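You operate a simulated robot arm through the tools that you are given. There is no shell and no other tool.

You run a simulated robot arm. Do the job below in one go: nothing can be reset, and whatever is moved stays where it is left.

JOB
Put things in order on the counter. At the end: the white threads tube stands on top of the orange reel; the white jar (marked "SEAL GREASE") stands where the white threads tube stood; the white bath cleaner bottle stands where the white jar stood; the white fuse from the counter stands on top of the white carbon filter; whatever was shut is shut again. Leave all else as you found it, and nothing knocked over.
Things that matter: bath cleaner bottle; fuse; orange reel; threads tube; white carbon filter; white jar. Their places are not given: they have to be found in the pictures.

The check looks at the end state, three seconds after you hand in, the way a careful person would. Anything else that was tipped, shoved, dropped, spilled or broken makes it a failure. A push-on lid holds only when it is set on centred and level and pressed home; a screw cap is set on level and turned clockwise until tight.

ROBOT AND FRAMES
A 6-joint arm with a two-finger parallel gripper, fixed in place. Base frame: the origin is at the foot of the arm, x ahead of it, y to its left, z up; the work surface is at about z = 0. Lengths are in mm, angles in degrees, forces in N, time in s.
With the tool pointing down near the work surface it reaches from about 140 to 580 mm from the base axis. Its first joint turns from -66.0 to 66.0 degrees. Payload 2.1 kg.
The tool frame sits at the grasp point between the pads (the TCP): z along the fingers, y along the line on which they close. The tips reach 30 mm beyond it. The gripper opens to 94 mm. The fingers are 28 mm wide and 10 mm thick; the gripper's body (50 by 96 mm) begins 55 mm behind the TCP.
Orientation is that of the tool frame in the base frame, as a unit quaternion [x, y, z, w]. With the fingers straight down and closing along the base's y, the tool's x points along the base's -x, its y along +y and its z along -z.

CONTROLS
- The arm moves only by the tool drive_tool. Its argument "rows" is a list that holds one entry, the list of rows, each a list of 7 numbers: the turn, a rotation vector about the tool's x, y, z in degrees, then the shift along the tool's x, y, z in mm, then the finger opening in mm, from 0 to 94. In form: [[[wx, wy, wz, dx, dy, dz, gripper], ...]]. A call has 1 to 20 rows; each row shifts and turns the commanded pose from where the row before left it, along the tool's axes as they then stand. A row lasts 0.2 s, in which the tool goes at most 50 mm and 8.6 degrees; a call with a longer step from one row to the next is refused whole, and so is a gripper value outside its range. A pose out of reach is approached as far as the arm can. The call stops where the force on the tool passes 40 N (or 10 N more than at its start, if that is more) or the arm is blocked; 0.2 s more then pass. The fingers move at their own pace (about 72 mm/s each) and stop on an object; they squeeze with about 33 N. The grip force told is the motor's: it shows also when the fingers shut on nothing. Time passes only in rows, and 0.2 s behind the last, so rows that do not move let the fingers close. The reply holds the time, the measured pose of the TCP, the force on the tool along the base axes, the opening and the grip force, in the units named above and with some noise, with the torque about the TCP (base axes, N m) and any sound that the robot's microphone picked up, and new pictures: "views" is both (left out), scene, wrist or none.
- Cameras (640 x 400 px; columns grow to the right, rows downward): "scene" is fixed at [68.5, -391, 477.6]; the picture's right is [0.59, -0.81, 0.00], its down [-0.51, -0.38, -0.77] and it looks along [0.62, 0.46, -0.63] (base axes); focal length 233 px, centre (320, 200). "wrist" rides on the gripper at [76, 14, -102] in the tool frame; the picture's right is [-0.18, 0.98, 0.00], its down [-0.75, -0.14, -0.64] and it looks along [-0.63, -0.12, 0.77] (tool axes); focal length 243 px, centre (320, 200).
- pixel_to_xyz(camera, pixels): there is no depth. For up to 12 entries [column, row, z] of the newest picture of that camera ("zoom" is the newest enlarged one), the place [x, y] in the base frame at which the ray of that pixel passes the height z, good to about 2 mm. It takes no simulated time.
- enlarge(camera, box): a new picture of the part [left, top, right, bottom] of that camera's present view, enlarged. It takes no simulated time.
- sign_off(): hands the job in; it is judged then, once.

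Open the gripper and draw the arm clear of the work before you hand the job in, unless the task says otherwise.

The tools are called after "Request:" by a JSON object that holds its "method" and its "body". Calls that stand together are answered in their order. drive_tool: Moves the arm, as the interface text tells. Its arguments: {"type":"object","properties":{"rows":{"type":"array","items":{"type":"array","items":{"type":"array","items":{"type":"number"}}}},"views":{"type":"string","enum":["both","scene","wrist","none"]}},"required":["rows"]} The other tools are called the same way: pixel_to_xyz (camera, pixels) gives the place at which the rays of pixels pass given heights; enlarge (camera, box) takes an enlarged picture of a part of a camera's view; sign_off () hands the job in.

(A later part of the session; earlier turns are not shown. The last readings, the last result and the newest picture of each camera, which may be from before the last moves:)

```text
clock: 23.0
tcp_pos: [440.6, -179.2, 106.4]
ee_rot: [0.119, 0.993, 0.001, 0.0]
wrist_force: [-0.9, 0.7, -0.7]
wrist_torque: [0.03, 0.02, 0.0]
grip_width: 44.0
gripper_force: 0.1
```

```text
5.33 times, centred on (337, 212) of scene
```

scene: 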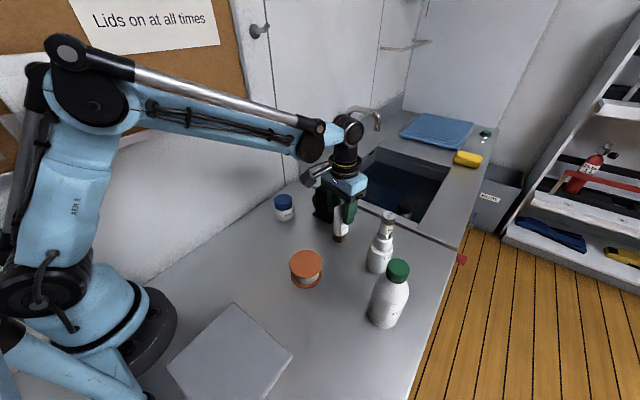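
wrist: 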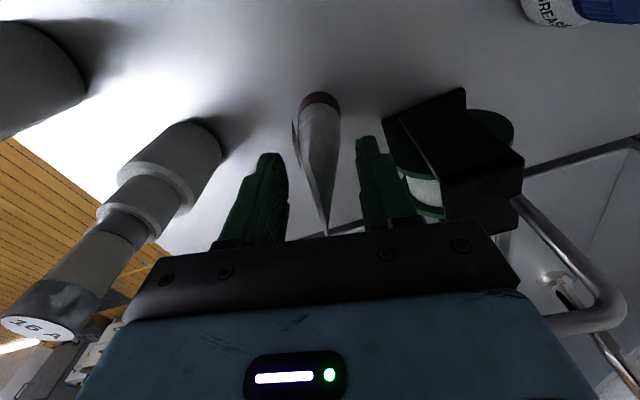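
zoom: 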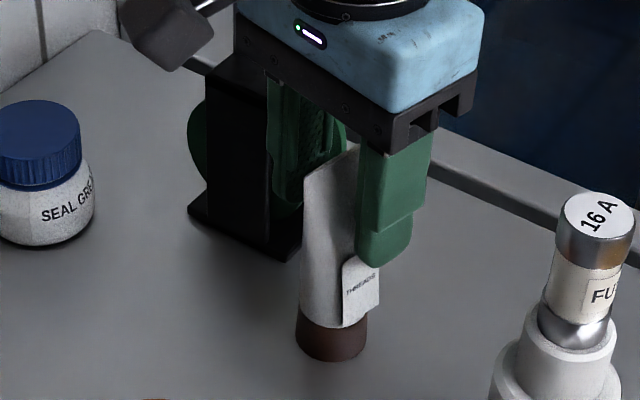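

Tips are outside the label and above it, tube centred between the pads. I close slowly in small steps.

Request:
{"method": "drive_tool", "body": {"rows": [[[0, 0, 0, 0, 0, 0, 36], [0, 0, 0, 0, 0, 0, 30], [0, 0, 0, 0, 0, 0, 26], [0, 0, 0, 0, 0, 0, 23], [0, 0, 0, 0, 0, 0, 20], [0, 0, 0, 0, 0, 0, 18], [0, 0, 0, 0, 0, 0, 16], [0, 0, 0, 0, 0, 0, 14], [0, 0, 0, 0, 0, 0, 12], [0, 0, 0, 0, 0, 0, 9], [0, 0, 0, 0, 0, 0, 6], [0, 0, 0, 0, 0, 0, 4], [0, 0, 0, 0, 0, 0, 4]]]}}

Request:
{"method": "enlarge", "body": {"camera": "wrist", "box": [240, 90, 400, 230]}}

Request:
{"method": "enlarge", "body": {"camera": "scene", "box": [305, 175, 369, 250]}}

```text
clock: 25.8
tcp_pos: [439.4, -179.5, 105.8]
ee_rot: [0.119, 0.993, 0.0, 0.0]
wrist_force: [1.4, 0.4, 4.1]
wrist_torque: [-0.01, -0.13, 0.02]
grip_width: 17.1
gripper_force: 32.7
```

scene: 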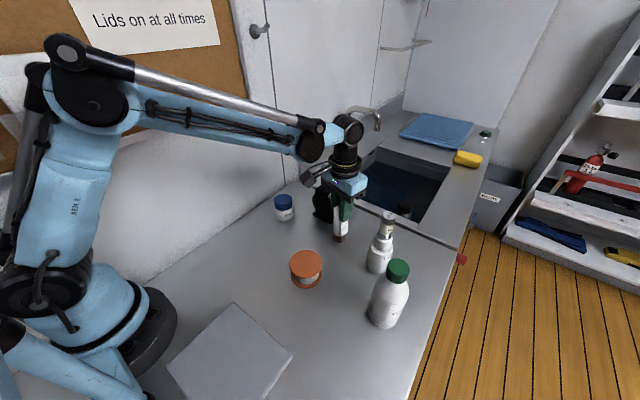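
wrist: 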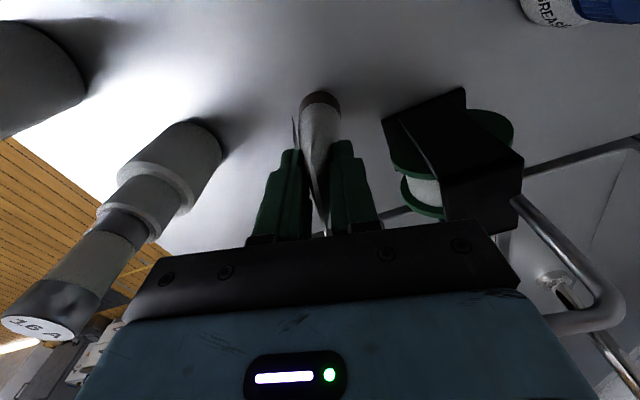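

```text
2.86 times, centred on (320, 160) of wrist
```

zoom: 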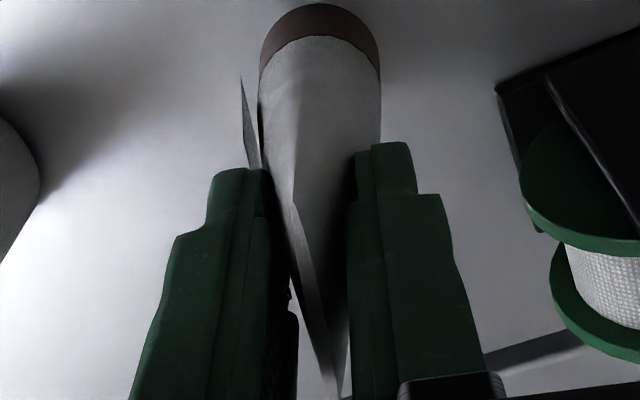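

```text
5.33 times, centred on (337, 212) of scene
```

zoom: 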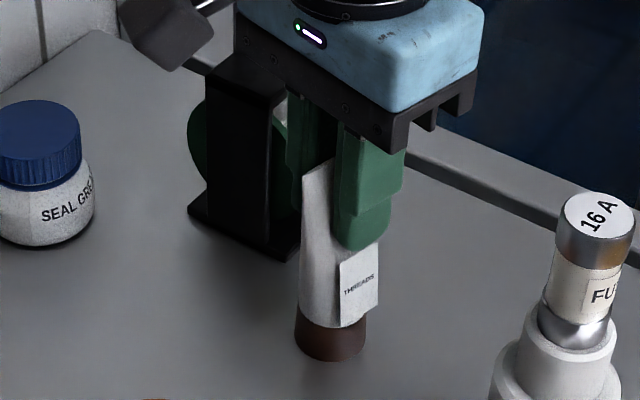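

Gripped at 17.1 mm with 32.7 N, as predicted for z≈75. I lift 8 mm slowly and check that the tube comes along.

Request:
{"method": "drive_tool", "body": {"rows": [[[0, 0, 0, 0, 0, -2, 4], [0, 0, 0, 0, 0, -3, 4], [0, 0, 0, 0, 0, -3, 4], [0, 0, 0, 0, 0, 0, 4], [0, 0, 0, 0, 0, 0, 4]]]}}

Request:
{"method": "enlarge", "body": {"camera": "scene", "box": [305, 175, 369, 250]}}

Request:
{"method": "enlarge", "body": {"camera": "wrist", "box": [240, 80, 400, 230]}}

```text
clock: 27.0
tcp_pos: [439.4, -179.3, 113.9]
ee_rot: [0.119, 0.993, -0.001, 0.0]
wrist_force: [0.1, -0.4, 0.1]
wrist_torque: [0.01, -0.01, -0.03]
grip_width: 17.1
gripper_force: 33.0
```

scene: 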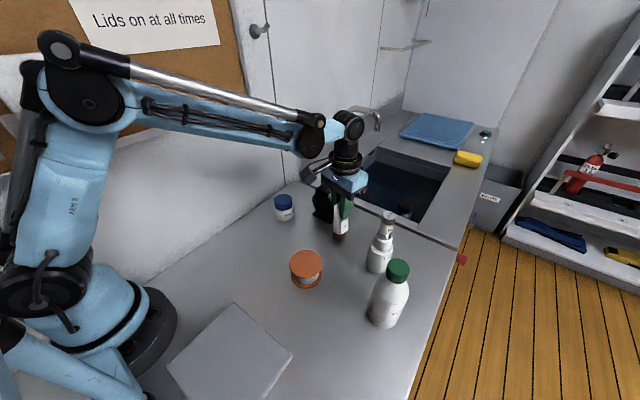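
wrist: 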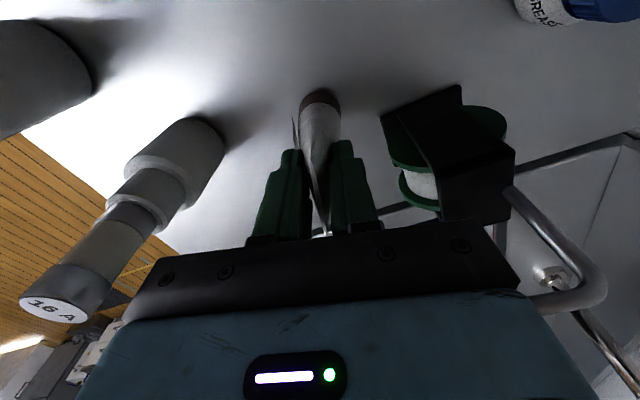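

```text
5.33 times, centred on (337, 212) of scene
```

zoom: 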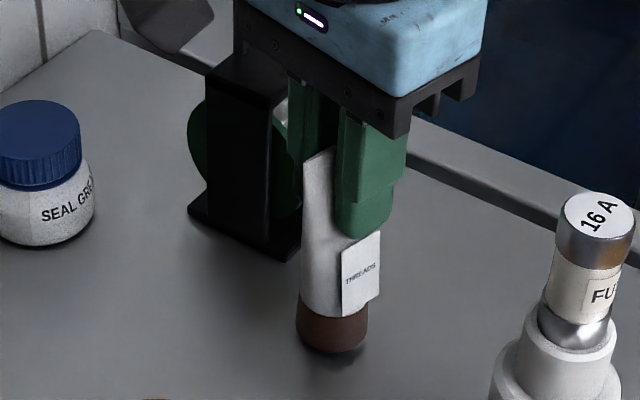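

```text
2.67 times, centred on (320, 155) of wrist
```

zoom: 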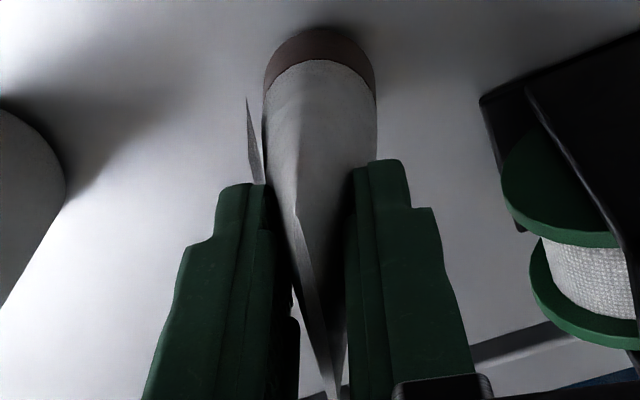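

The tube hangs upright (shadow gap under the cap). I lift to z≈180 and carry it across to above the orange reel (297.5,-181).

Request:
{"method": "drive_tool", "body": {"rows": [[[0, 0, 0, 0, 0, -10, 4], [0, 0, 0, 0, 0, -18, 4], [0, 0, 0, 0, 0, -20, 4], [0, 0, 0, 0, 0, -18, 4], [0, 0, 0, 10, -2.5, 0, 4], [0, 0, 0, 20, -5, 0, 4], [0, 0, 0, 25, -6.3, 0, 4], [0, 0, 0, 25, -6.3, 0, 4], [0, 0, 0, 25, -6.3, 0, 4], [0, 0, 0, 20, -5, 0, 4], [0, 0, 0, 12.7, -3.3, 0, 4], [0, 0, 0, 0, 0, 0, 4], [0, 0, 0, 0, 0, 0, 4]]]}}

Request:
{"method": "enlarge", "body": {"camera": "wrist", "box": [220, 50, 420, 230]}}

Request:
{"method": "enlarge", "body": {"camera": "scene", "box": [260, 180, 350, 300]}}

```text
clock: 29.8
tcp_pos: [298.7, -180.5, 180.2]
ee_rot: [0.119, 0.993, 0.0, 0.0]
wrist_force: [1.3, 1.2, -0.8]
wrist_torque: [-0.03, -0.01, 0.03]
grip_width: 17.1
gripper_force: 33.2
```

scene: 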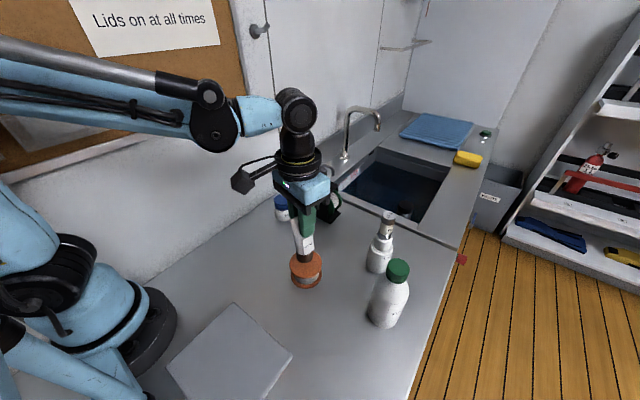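
wrist: 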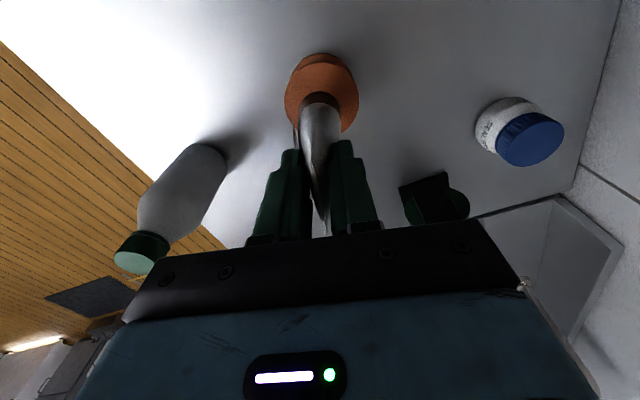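

```text
2.22 times, centred on (320, 140) of wrist
```

zoom: 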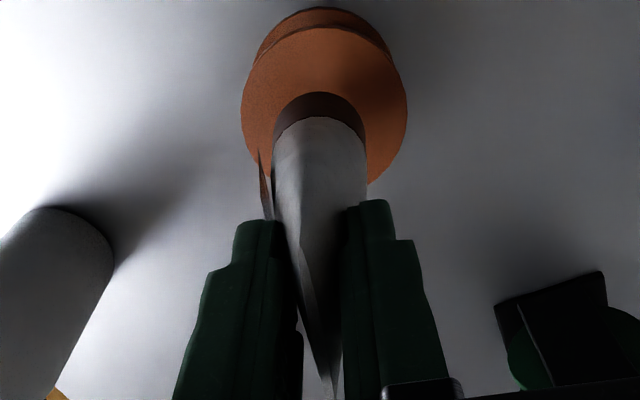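

```text
3.33 times, centred on (305, 240) of scene
```

zoom: 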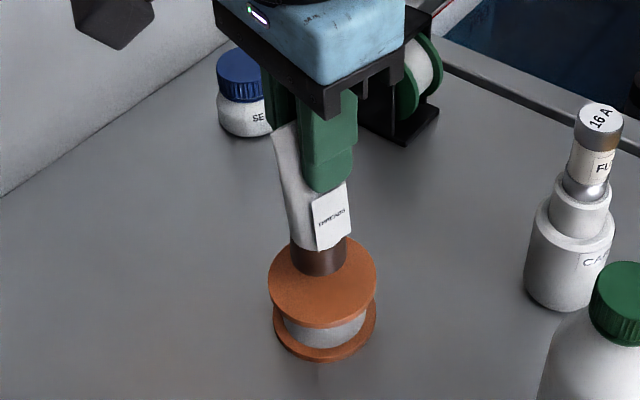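

The tube cap is over the disc: disc centre column 322 vs cap 319.8 (≈2 mm). I shift 1.5 mm in tool y and lower 24 mm, leaving ~5 mm.

Request:
{"method": "drive_tool", "body": {"rows": [[[0, 0, 0, 0, 1.5, 6, 4], [0, 0, 0, 0, 0, 8, 4], [0, 0, 0, 0, 0, 7, 4], [0, 0, 0, 0, 0, 3, 4], [0, 0, 0, 0, 0, 0, 4], [0, 0, 0, 0, 0, 0, 4]]]}}

Request:
{"method": "enlarge", "body": {"camera": "scene", "box": [275, 220, 339, 300]}}

```text
clock: 31.2
tcp_pos: [299.4, -179.6, 155.5]
ee_rot: [0.119, 0.993, 0.0, 0.0]
wrist_force: [0.3, -1.1, -0.9]
wrist_torque: [-0.02, 0.05, 0.01]
grip_width: 17.0
gripper_force: 32.8
```

scene: 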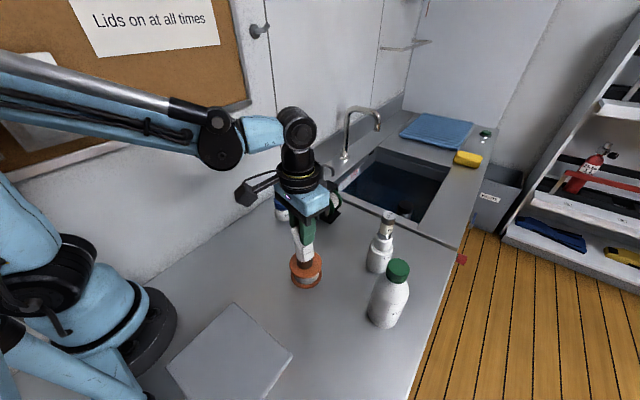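
wrist: 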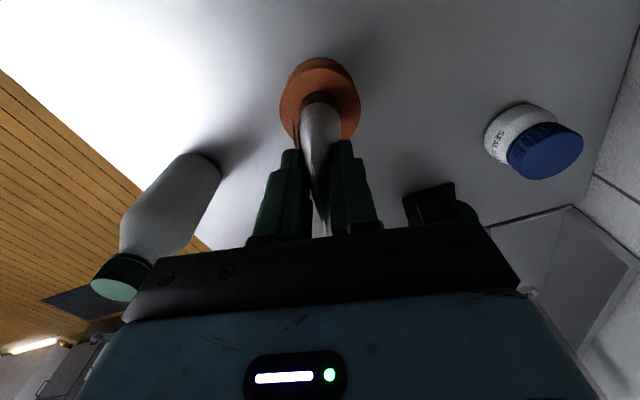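

```text
5.00 times, centred on (307, 260) of scene
```

zoom: 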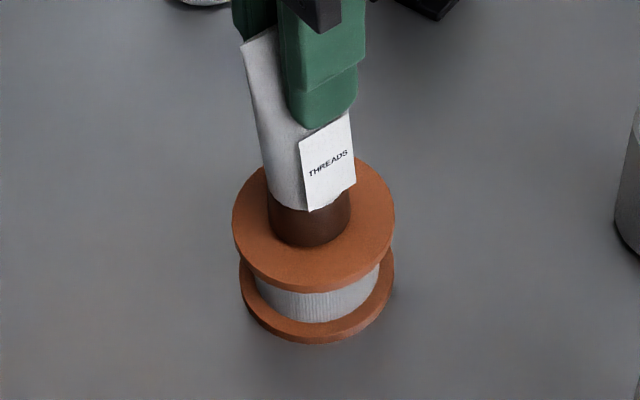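

Cap is a few mm above the disc's middle. I lower in 1 mm steps, reading the force.

Request:
{"method": "drive_tool", "body": {"rows": [[[0, 0, 0, 0, 0, 1, 4], [0, 0, 0, 0, 0, 1, 4], [0, 0, 0, 0, 0, 1, 4], [0, 0, 0, 0, 0, 0, 4]]], "views": "none"}}

```text
clock: 32.2
tcp_pos: [299.0, -180.1, 152.9]
ee_rot: [0.119, 0.993, 0.0, 0.0]
wrist_force: [-0.4, -0.3, -0.8]
wrist_torque: [-0.02, -0.02, -0.03]
grip_width: 17.1
gripper_force: 33.2
```

No contact yet (force ≈ -0.8 N); I continue 2 mm more in small steps.

Request:
{"method": "drive_tool", "body": {"rows": [[[0, 0, 0, 0, 0, 0.7, 4], [0, 0, 0, 0, 0, 0.7, 4], [0, 0, 0, 0, 0, 0.6, 4], [0, 0, 0, 0, 0, 0, 4]]], "views": "none"}}

```text
clock: 33.2
tcp_pos: [298.8, -179.5, 150.6]
ee_rot: [0.119, 0.993, 0.0, 0.0]
wrist_force: [-1.1, 1.1, 37.0]
wrist_torque: [0.05, 0.1, 0.0]
grip_width: 17.0
gripper_force: 33.3
```

Contact with 37 N; I back off about 1.1 mm to relieve it.

Request:
{"method": "drive_tool", "body": {"rows": [[[0, 0, 0, 0, 0, -0.6, 4], [0, 0, 0, 0, 0, -0.4, 4], [0, 0, 0, 0, 0, 0, 4]]], "views": "both"}}

Request:
{"method": "enlarge", "body": {"camera": "scene", "box": [275, 220, 339, 300]}}

```text
clock: 34.0
tcp_pos: [298.5, -178.4, 151.3]
ee_rot: [0.119, 0.993, 0.0, 0.001]
wrist_force: [2.6, -1.1, 4.5]
wrist_torque: [-0.05, -0.19, 0.03]
grip_width: 17.2
gripper_force: 33.0
```

scene: 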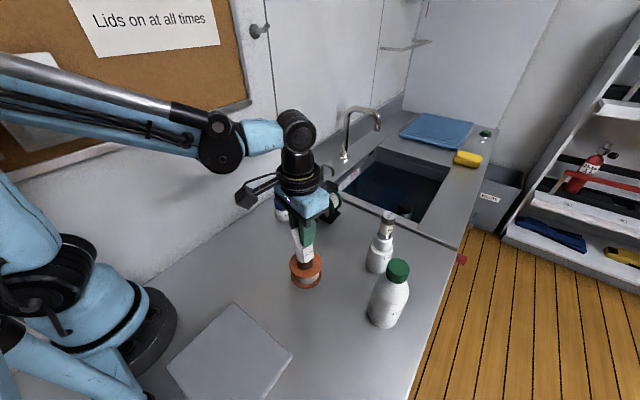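
wrist: 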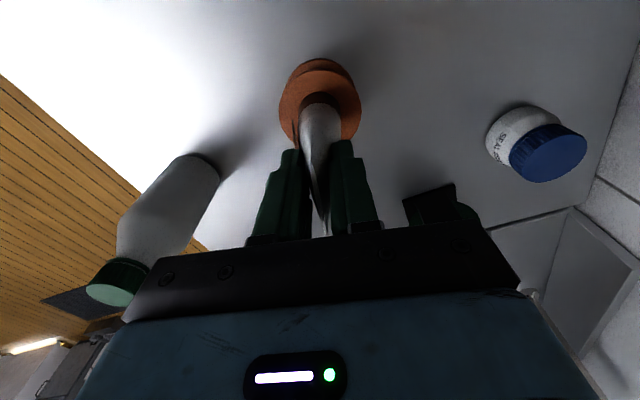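

```text
5.00 times, centred on (307, 260) of scene
```

zoom: 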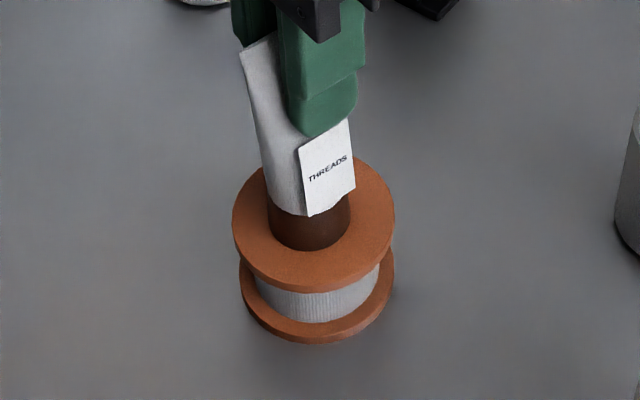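

The tube rests on the disc with ~4.5 N. I open gently in small steps to 44 mm and look.

Request:
{"method": "drive_tool", "body": {"rows": [[[0, 0, 0, 0, 0, 0, 17.5], [0, 0, 0, 0, 0, 0, 18.5], [0, 0, 0, 0, 0, 0, 20], [0, 0, 0, 0, 0, 0, 23], [0, 0, 0, 0, 0, 0, 28], [0, 0, 0, 0, 0, 0, 35], [0, 0, 0, 0, 0, 0, 44], [0, 0, 0, 0, 0, 0, 50], [0, 0, 0, 0, 0, 0, 50]]]}}

Request:
{"method": "enlarge", "body": {"camera": "scene", "box": [275, 200, 339, 300]}}

Request:
{"method": "enlarge", "body": {"camera": "wrist", "box": [220, 40, 420, 230]}}

```text
clock: 36.0
tcp_pos: [297.5, -179.3, 151.6]
ee_rot: [0.12, 0.993, 0.0, 0.0]
wrist_force: [0.2, 0.3, -0.2]
wrist_torque: [0.01, -0.05, 0.04]
grip_width: 49.7
gripper_force: 0.1
```

scene: 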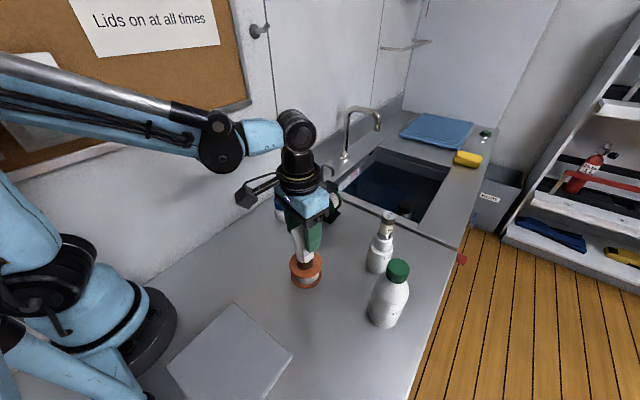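
wrist: 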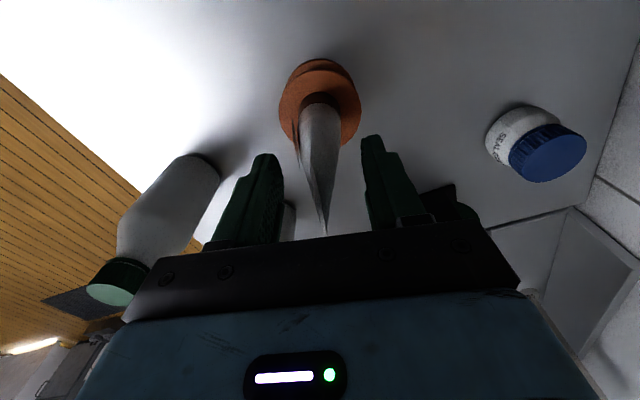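

```text
4.00 times, centred on (307, 250) of scene
```

zoom: 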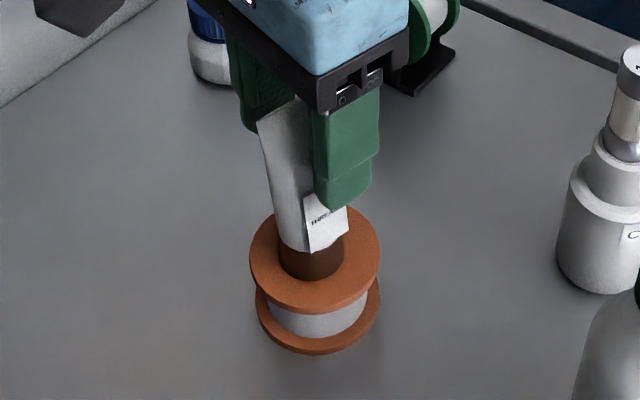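

```text
2.11 times, centred on (320, 135) of wrist
```

zoom: 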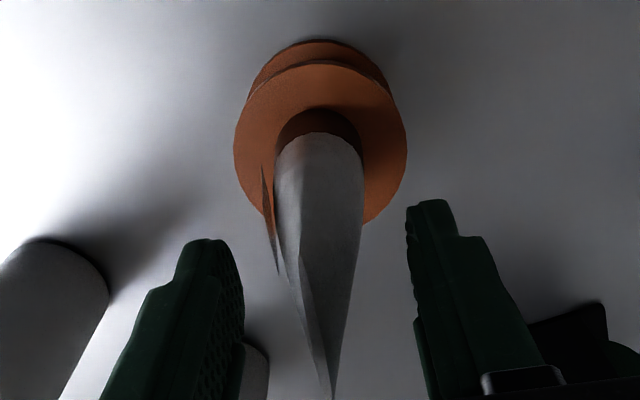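

The tube stands freely on the reel. I rise well above it (tube top ≈165), then move over the jar (≈412,-8) and turn the tool so its closing axis keeps clear of the dispenser later.

Request:
{"method": "drive_tool", "body": {"rows": [[[0, 0, 0, 0, 0, -8, 60], [0, 0, 0, 0, 0, -25, 60], [0, 0, 0, 0, 0, -35, 60], [0, 0, 0, 0, 0, -35, 70], [0, 0, 0, -11.7, 32.2, 0, 80], [0, 0, 0, -11.7, 32.2, 0, 80], [0, 0, 0, -11.7, 32.2, 0, 80], [0, 0, 0, -11.7, 32.2, 0, 80], [0, 0, 0, -11.7, 32.2, 0, 80], [0, 0, 0, -11.7, 32.2, 0, 80], [0, 0, -7.175, 0, 0, 0, 80], [0, 0, -7.175, 0, 0, 0, 80], [0, 0, -7.175, 0, 0, 20, 80], [0, 0, -7.175, 0, 0, 25, 80], [0, 0, 0, 0, 0, 25, 80], [0, 0, 0, 0, 0, 0, 80], [0, 0, 0, 0, 0, 0, 80]]]}}

Request:
{"method": "enlarge", "body": {"camera": "wrist", "box": [240, 40, 400, 180]}}

Request:
{"method": "enlarge", "body": {"camera": "scene", "box": [255, 170, 345, 300]}}

```text
clock: 39.6
tcp_pos: [413.1, -8.8, 184.9]
ee_rot: [-0.131, 0.991, 0.0, 0.0]
wrist_force: [-0.3, -0.4, -0.4]
wrist_torque: [0.01, 0.02, 0.0]
grip_width: 79.9
gripper_force: 0.0
```

scene: 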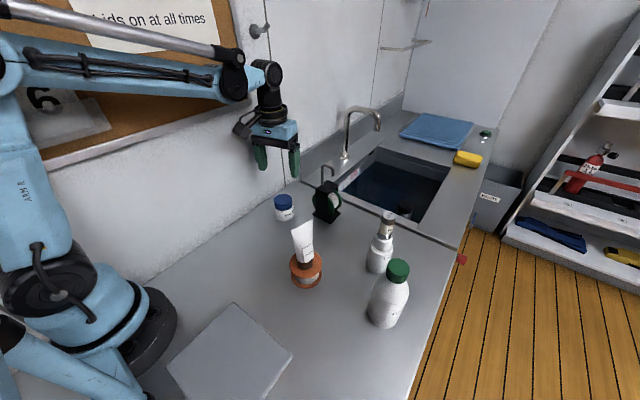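
wrist: 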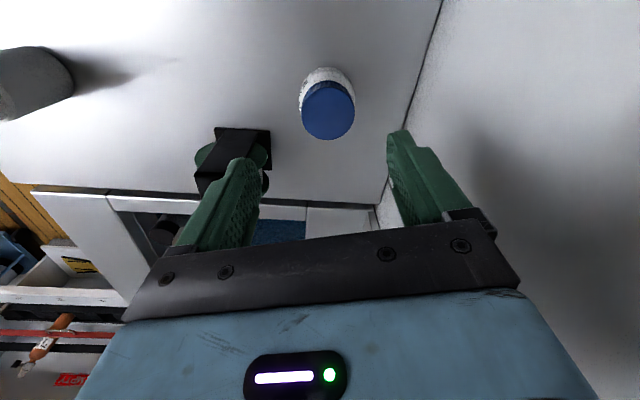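

```text
2.86 times, centred on (320, 110) of wrist
```

zoom: 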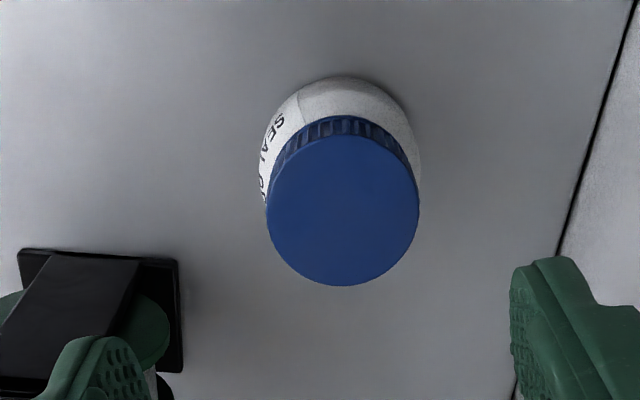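

```text
3.08 times, centred on (300, 235) of scene
```

zoom: 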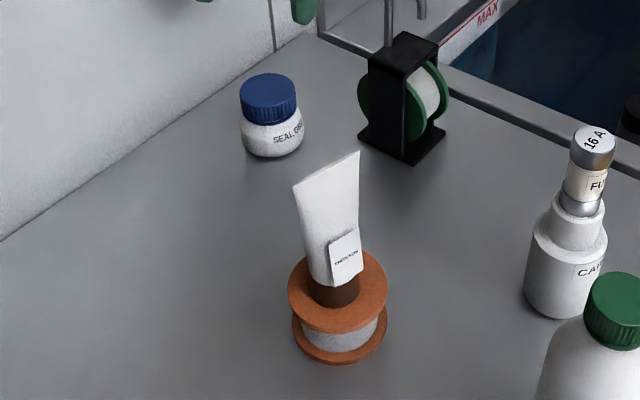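

The jar's lid top is at wrist (328,113.5), giving a jar centre ≈(416.5,-2.5), height ≈64, body ≈55 mm. I align the TCP to it and descend halfway to verify.

Request:
{"method": "drive_tool", "body": {"rows": [[[0, 0, 0, -5, 5.6, 10, 80], [0, 0, 0, 0, 0, 25, 80], [0, 0, 0, 0, 0, 25, 80], [0, 0, 0, 0, 0, 10, 80], [0, 0, 0, 0, 0, 0, 80], [0, 0, 0, 0, 0, 0, 80]]]}}

Request:
{"method": "enlarge", "body": {"camera": "wrist", "box": [220, 80, 420, 220]}}

Request:
{"method": "enlarge", "body": {"camera": "scene", "box": [240, 150, 330, 240]}}

```text
clock: 41.0
tcp_pos: [415.4, -1.7, 113.5]
ee_rot: [-0.13, 0.991, 0.0, 0.0]
wrist_force: [0.3, 0.2, 0.7]
wrist_torque: [0.0, 0.01, 0.01]
grip_width: 79.7
gripper_force: 0.0
```

scene: 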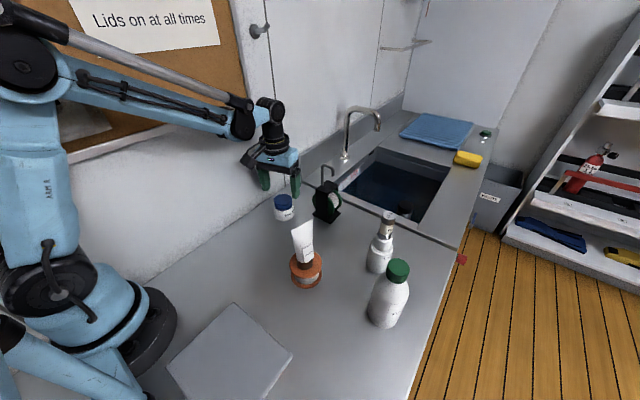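
wrist: 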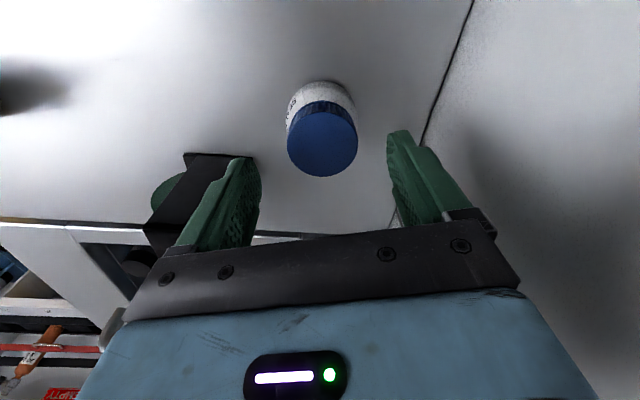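

```text
2.86 times, centred on (320, 150) of wrist
```

zoom: 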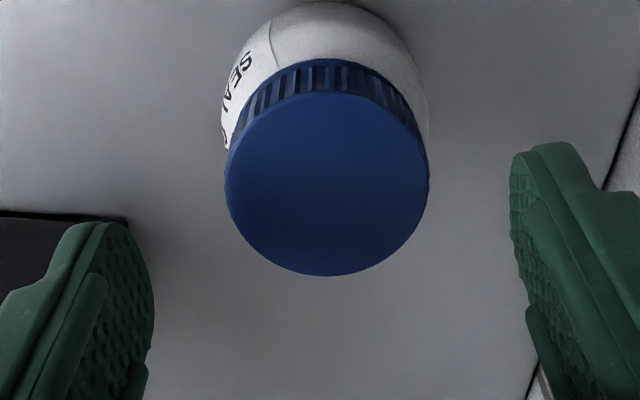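

```text
4.44 times, centred on (285, 195) of scene
```

zoom: 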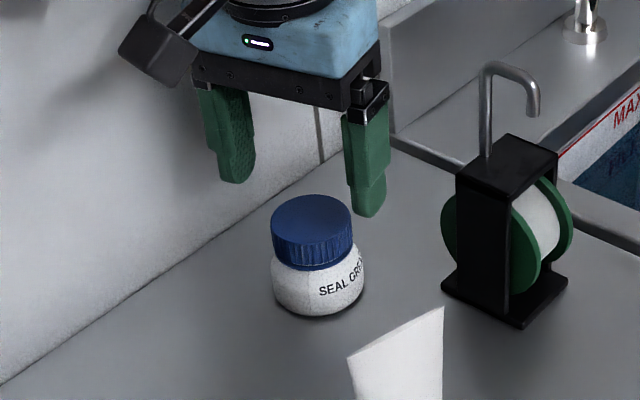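

The lid is centred at wrist (322,145), i.e. within ~1 mm of the TCP axis. I descend to TCP z≈41 (tips ≈11 mm above the counter) and close slowly.

Request:
{"method": "drive_tool", "body": {"rows": [[[0, 0, 0, 0, 1, 15, 80], [0, 0, 0, 0, 0, 22, 80], [0, 0, 0, 0, 0, 22, 80], [0, 0, 0, 0, 0, 13, 80], [0, 0, 0, 0, 0, 0, 72], [0, 0, 0, 0, 0, 0, 66], [0, 0, 0, 0, 0, 0, 62], [0, 0, 0, 0, 0, 0, 59], [0, 0, 0, 0, 0, 0, 57], [0, 0, 0, 0, 0, 0, 55], [0, 0, 0, 0, 0, 0, 53], [0, 0, 0, 0, 0, 0, 51], [0, 0, 0, 0, 0, 0, 48], [0, 0, 0, 0, 0, 0, 44], [0, 0, 0, 0, 0, 0, 44]]]}}

Request:
{"method": "enlarge", "body": {"camera": "scene", "box": [240, 150, 330, 240]}}

Request:
{"method": "enlarge", "body": {"camera": "wrist", "box": [220, 80, 420, 240]}}

```text
clock: 44.2
tcp_pos: [416.3, -1.6, 42.7]
ee_rot: [-0.131, 0.991, -0.001, 0.0]
wrist_force: [0.0, -0.9, 0.3]
wrist_torque: [-0.02, 0.01, -0.02]
grip_width: 59.0
gripper_force: 33.4
```

scene: 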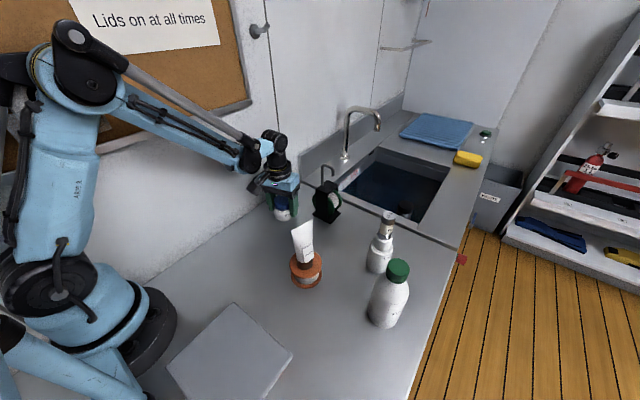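
wrist: 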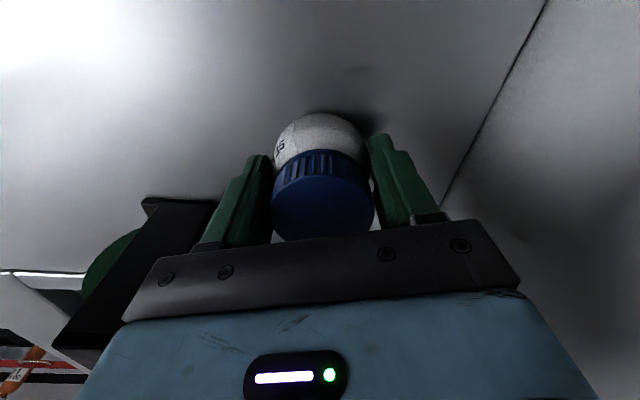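

```text
4.44 times, centred on (285, 195) of scene
```

zoom: 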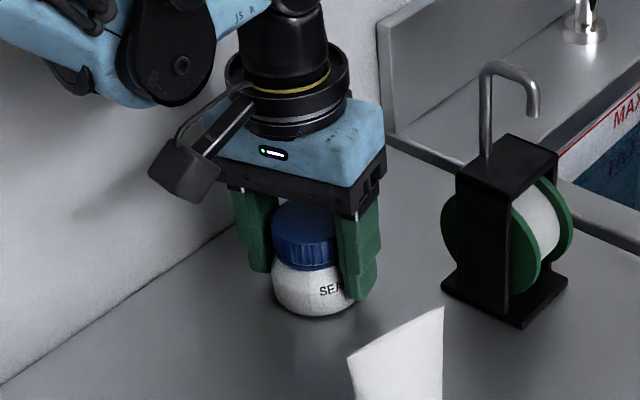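

```text
2.50 times, centred on (320, 160) of wrist
```

zoom: 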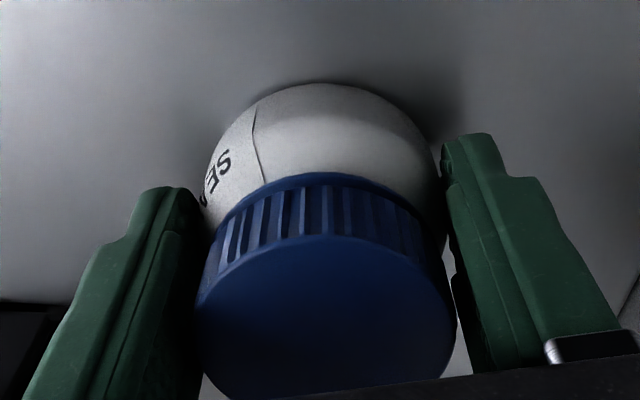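

The jar is gripped (59 mm wide, 33 N) with TCP (416.3,-1.6,42.7), which I record as the jar's spot. I lift it to z≈180 and carry it over to the tube's former spot (439.5,-180).

Request:
{"method": "drive_tool", "body": {"rows": [[[0, 0, 0, 0, 0, -4, 44], [0, 0, 0, 0, 0, -12, 44], [0, 0, 0, 0, 0, -25, 44], [0, 0, 0, 0, 0, -30, 44], [0, 0, 0, 0, 0, -30, 44], [0, 0, 0, 0, 0, -30, 44], [0, 0, 0, 0, 0, -6, 44], [0, 0, 0, 1.9, -15, 0, 44], [0, 0, 0, 3.6, -27.5, 0, 44], [0, 0, 0, 4, -31, 0, 44], [0, 0, 0, 4, -31, 0, 44], [0, 0, 0, 4, -31, 0, 44], [0, 0, 0, 3.6, -27.5, 0, 44], [0, 0, 0, 2.4, -15.4, 0, 44], [0, 0, 0, 0, 0, 0, 44], [0, 0, 0, 0, 0, 0, 44]]]}}

Request:
{"method": "enlarge", "body": {"camera": "scene", "box": [290, 130, 410, 250]}}

```text
clock: 47.6
tcp_pos: [438.3, -179.3, 180.4]
ee_rot: [-0.131, 0.991, 0.0, 0.0]
wrist_force: [-0.4, -1.7, -1.8]
wrist_torque: [0.0, 0.01, -0.02]
grip_width: 46.6
gripper_force: 32.9
```

scene: 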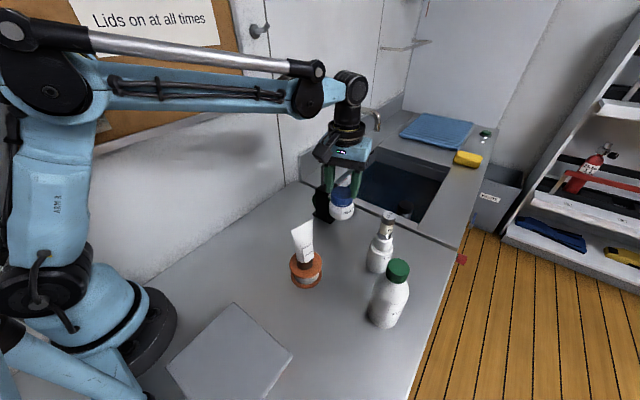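
wrist: 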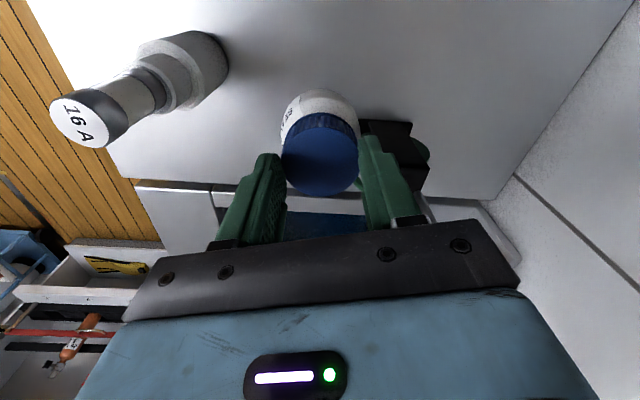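

```text
3.33 times, centred on (350, 190) of scene
```

zoom: 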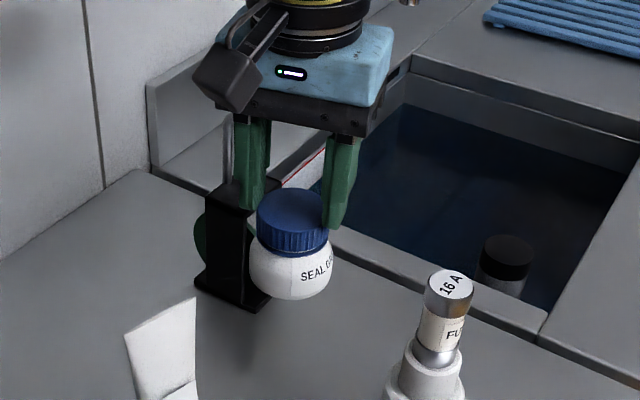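

The grip width dropped from 59 to 46.6 mm: the jar slipped down in the fingers and now hangs by its lid. I look closely before any further motion.

Request:
{"method": "enlarge", "body": {"camera": "wrist", "box": [220, 70, 420, 220]}}

Request:
{"method": "enlarge", "body": {"camera": "scene", "box": [310, 160, 374, 240]}}

```text
2.67 times, centred on (320, 145) of wrist
```

zoom: 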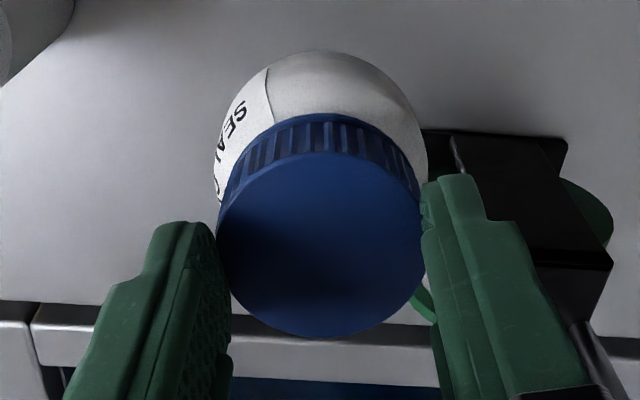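

```text
5.00 times, centred on (342, 200) of scene
```

zoom: 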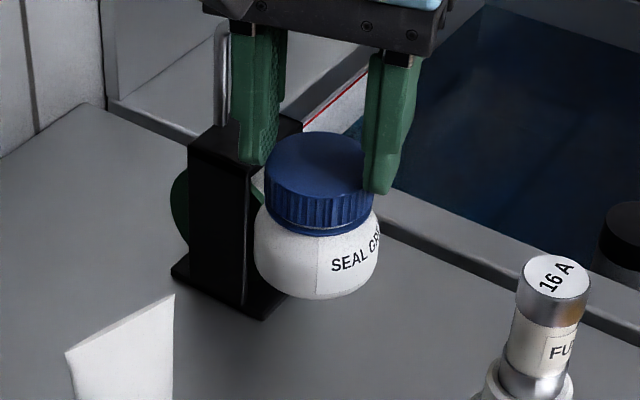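

The lid's top is only ~8 mm inside the fingertips, but the jar hangs level right over its destination; its bottom is ≈90 mm above the counter. I lower it smoothly 80 mm without any sideways motion.

Request:
{"method": "drive_tool", "body": {"rows": [[[0, 0, 0, 0, 0, 3, 40], [0, 0, 0, 0, 0, 5, 40], [0, 0, 0, 0, 0, 7, 40], [0, 0, 0, 0, 0, 8, 40], [0, 0, 0, 0, 0, 8, 40], [0, 0, 0, 0, 0, 8, 40], [0, 0, 0, 0, 0, 8, 40], [0, 0, 0, 0, 0, 8, 40], [0, 0, 0, 0, 0, 8, 40], [0, 0, 0, 0, 0, 7, 40], [0, 0, 0, 0, 0, 5, 40], [0, 0, 0, 0, 0, 3, 40], [0, 0, 0, 0, 0, 1, 40]]]}}

Request:
{"method": "enlarge", "body": {"camera": "scene", "box": [300, 170, 380, 250]}}

Request:
{"method": "enlarge", "body": {"camera": "wrist", "box": [220, 70, 420, 220]}}

```text
clock: 50.4
tcp_pos: [439.7, -178.7, 101.1]
ee_rot: [-0.13, 0.992, 0.001, 0.0]
wrist_force: [-0.4, 0.4, -0.6]
wrist_torque: [-0.01, 0.01, -0.01]
grip_width: 39.9
gripper_force: 0.1
```

scene: 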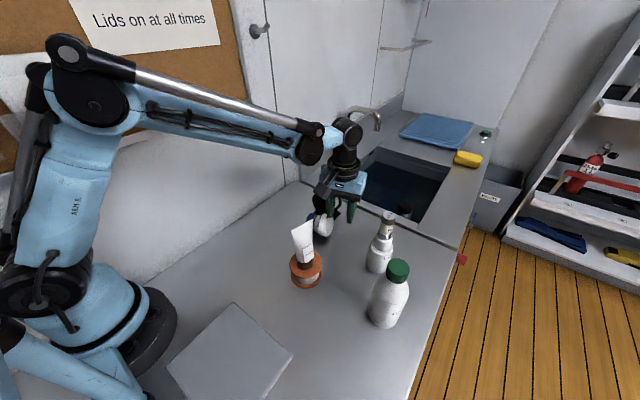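
wrist: 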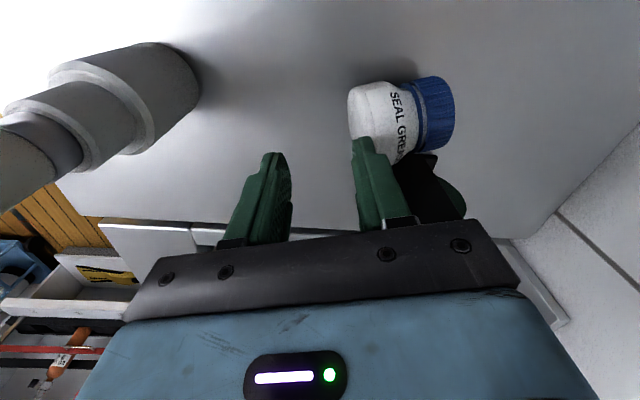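

```text
5.00 times, centred on (340, 210) of scene
```

zoom: 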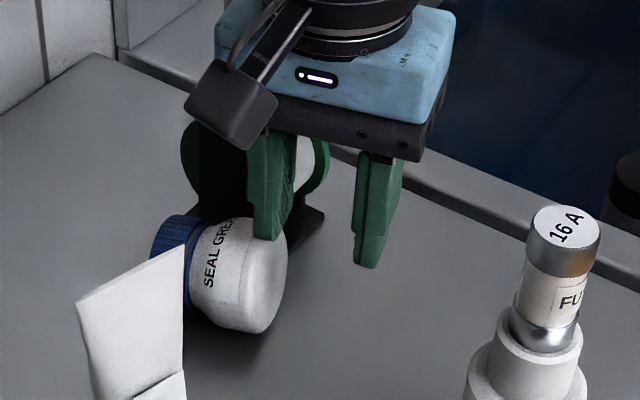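

```text
2.67 times, centred on (320, 145) of wrist
```

zoom: 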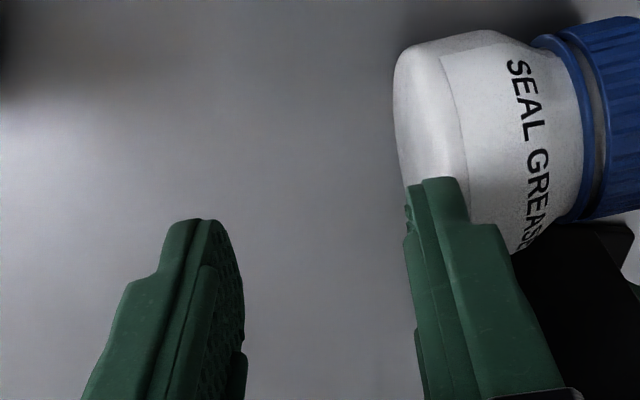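

The jar slipped out and fell onto its side next to the dispenser (label side up at wrist (400,110)), lid still on. I raise the gripper straight up slowly to see the whole situation.

Request:
{"method": "drive_tool", "body": {"rows": [[[0, 0, 0, 0, 0, -5, 40], [0, 0, 0, 0, 0, -15, 40], [0, 0, 0, 0, 0, -30, 40], [0, 0, 0, 0, 0, -30, 40], [0, 0, 0, 0, 0, -30, 40], [0, 0, 0, 0, 0, -30, 60], [0, 0, 0, 0, 0, 0, 60], [0, 0, 0, 0, 0, 0, 60]]]}}

Request:
{"method": "enlarge", "body": {"camera": "scene", "box": [270, 170, 370, 260]}}

Request:
{"method": "enlarge", "body": {"camera": "wrist", "box": [300, 40, 500, 180]}}

```text
clock: 52.2
tcp_pos: [439.0, -177.8, 242.1]
ee_rot: [-0.13, 0.991, 0.0, 0.0]
wrist_force: [-0.6, -0.4, 0.3]
wrist_torque: [0.0, 0.01, -0.02]
grip_width: 60.0
gripper_force: 0.1
```

scene: 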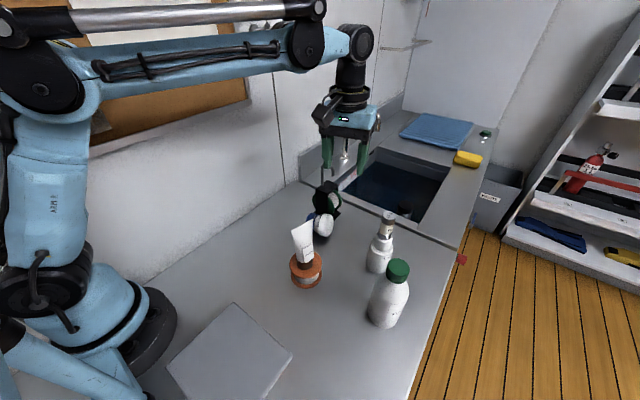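
wrist: 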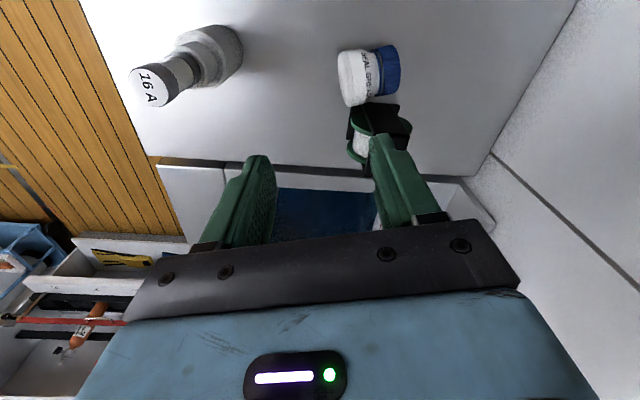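

```text
4.44 times, centred on (320, 215) of scene
```

zoom: 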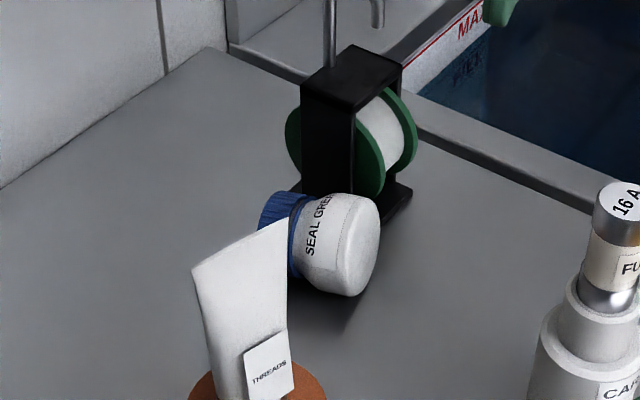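

```text
2.86 times, centred on (400, 110) of wrist
```

zoom: 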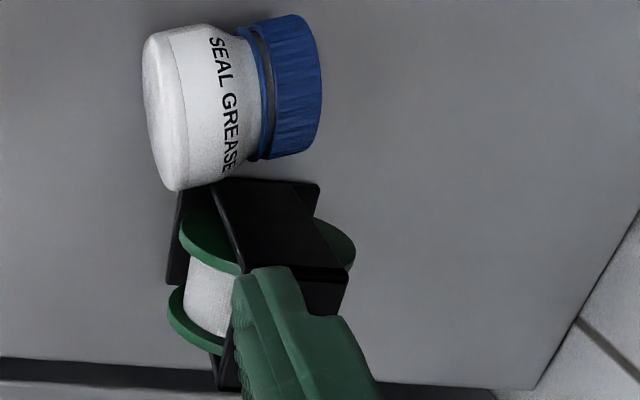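

The jar lies with its axis from ≈(435,-150) (bottom) to ≈(419,-91) (lid), dispenser unmoved. To right it I'll grip the lid across the jar's axis with a tilted tool and then swing it upright in free space; first I turn the tool -90° high up and move over the lid to measure.

Request:
{"method": "drive_tool", "body": {"rows": [[[0, 0, 8.2, 0, 0, 0, 60], [0, 0, 8.2, 0, 0, 0, 60], [0, 0, 8.2, 0, 0, 0, 60], [0, 0, 8.2, 0, 0, 0, 60], [0, 0, 8.2, 0, 0, 0, 60], [0, 0, 8.2, 0, 0, 0, 60], [0, 0, 8.2, 0, 0, 0, 60], [0, 0, 8.2, 0, 0, 0, 60], [0, 0, 8.2, 0, 0, 0, 60], [0, 0, 8.2, 0, 0, 0, 60], [0, 0, 8.0, 0, 0, 0, 60], [0, 0, 0, 30, 1.3, 0, 60], [0, 0, 0, 31, 1.4, 0, 60], [0, 0, 0, 31, 1.4, 0, 60], [0, 0, 0, 0, 0, 0, 60], [0, 0, 0, 0, 0, 0, 60]]]}}

Request:
{"method": "enlarge", "body": {"camera": "wrist", "box": [220, 40, 420, 200]}}

Request:
{"method": "enlarge", "body": {"camera": "scene", "box": [280, 180, 360, 250]}}

```text
clock: 55.6
tcp_pos: [417.0, -89.5, 240.2]
ee_rot: [0.609, 0.793, 0.0, 0.0]
wrist_force: [-1.2, -0.6, 0.4]
wrist_torque: [0.02, 0.01, 0.0]
grip_width: 60.2
gripper_force: 0.0
```

scene: 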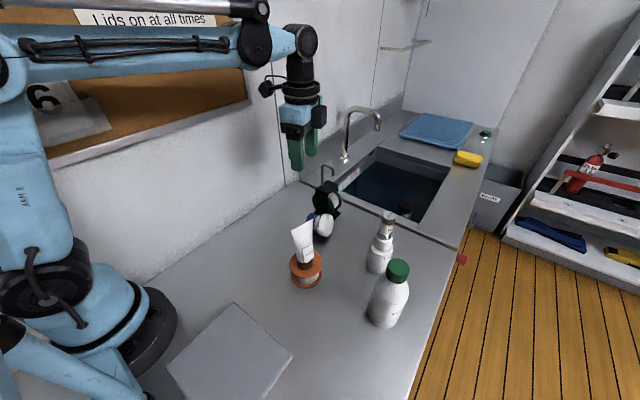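
wrist: 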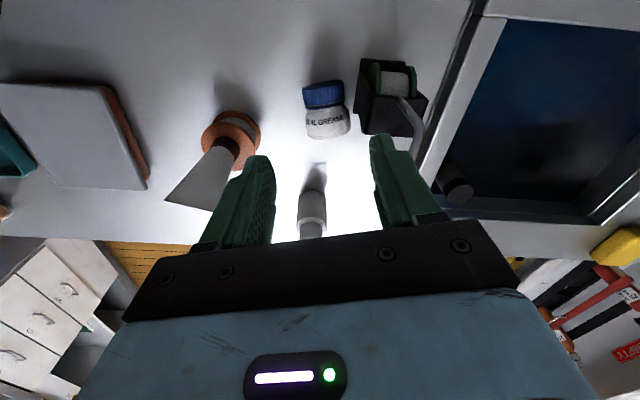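

```text
2.50 times, centred on (320, 120) of wrist
```

zoom: 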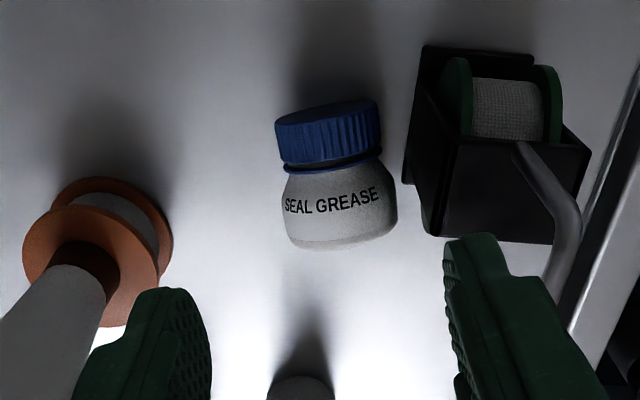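

```text
5.71 times, centred on (320, 215) of scene
```

zoom: 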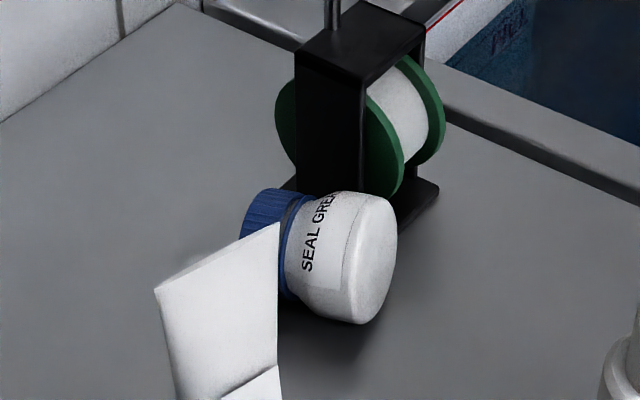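

The lid's mid-line is at ≈(421,-101), its end at ≈(418,-88), and the jar clears the dispenser base by ~9 mm. I tilt the tool 30° (fingers pointing toward the jar's bottom end), then descend to z≈100 above the lid.

Request:
{"method": "drive_tool", "body": {"rows": [[[0, -7.5, 0, 0, 0, 0, 60], [0, -7.5, 0, 0, 0, 0, 60], [0, -7.5, 0, 0, 0, 0, 60], [0, -7.5, 0, 0, 0, 0, 60], [0, 0, 0, 0.9, 1.1, -0.5, 60], [0, 0, 0, 14, 0, 24.2, 60], [0, 0, 0, 14, 0, 24.2, 60], [0, 0, 0, 14, 0, 24.2, 60], [0, 0, 0, 14, 0, 24.2, 60], [0, 0, 0, 14, 0, 24.2, 60], [0, 0, 0, 0, 0, 0, 60], [0, 0, 0, 0, 0, 0, 60]]]}}

Request:
{"method": "enlarge", "body": {"camera": "wrist", "box": [220, 60, 420, 220]}}

Request:
{"method": "enlarge", "body": {"camera": "scene", "box": [270, 140, 360, 250]}}

```text
clock: 58.2
tcp_pos: [420.1, -87.9, 100.2]
ee_rot: [0.588, 0.767, -0.157, 0.206]
wrist_force: [-0.4, 0.7, 0.4]
wrist_torque: [0.01, 0.03, 0.0]
grip_width: 60.1
gripper_force: 0.0
```

scene: 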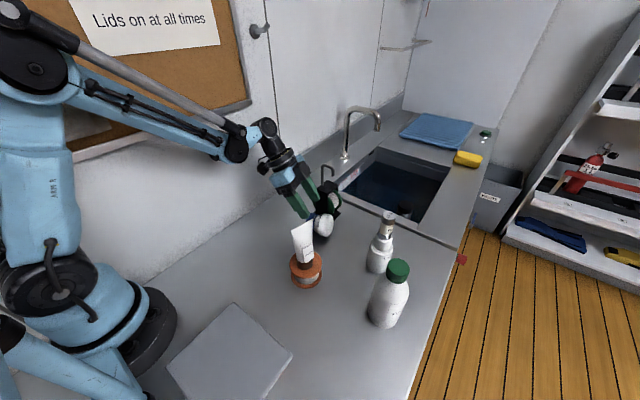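
wrist: 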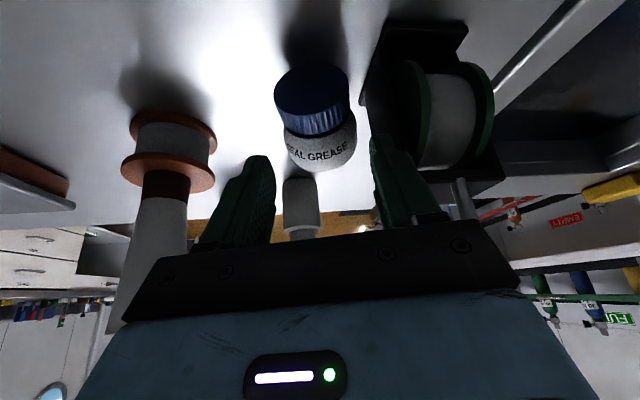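

```text
2.50 times, centred on (320, 140) of wrist
```

zoom: 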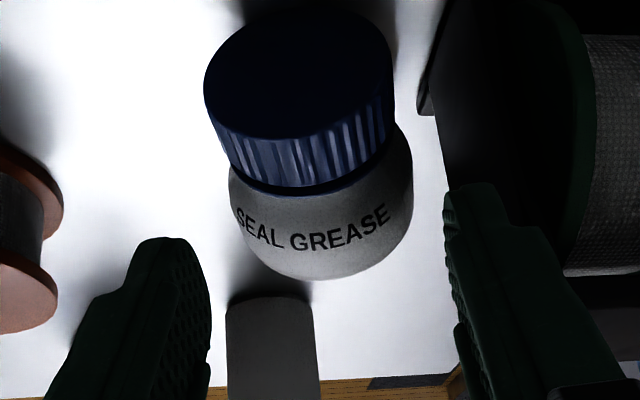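

```text
3.64 times, centred on (315, 195) of scene
```

zoom: 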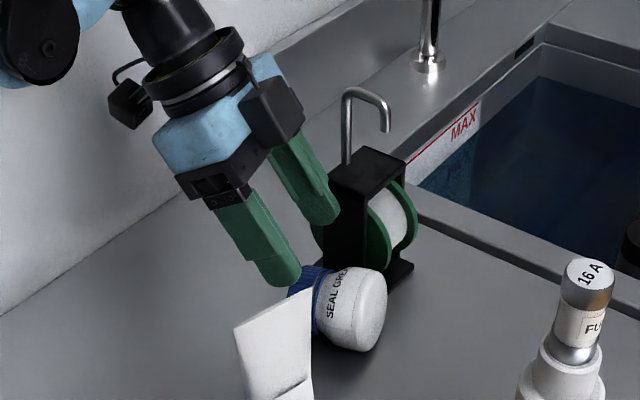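

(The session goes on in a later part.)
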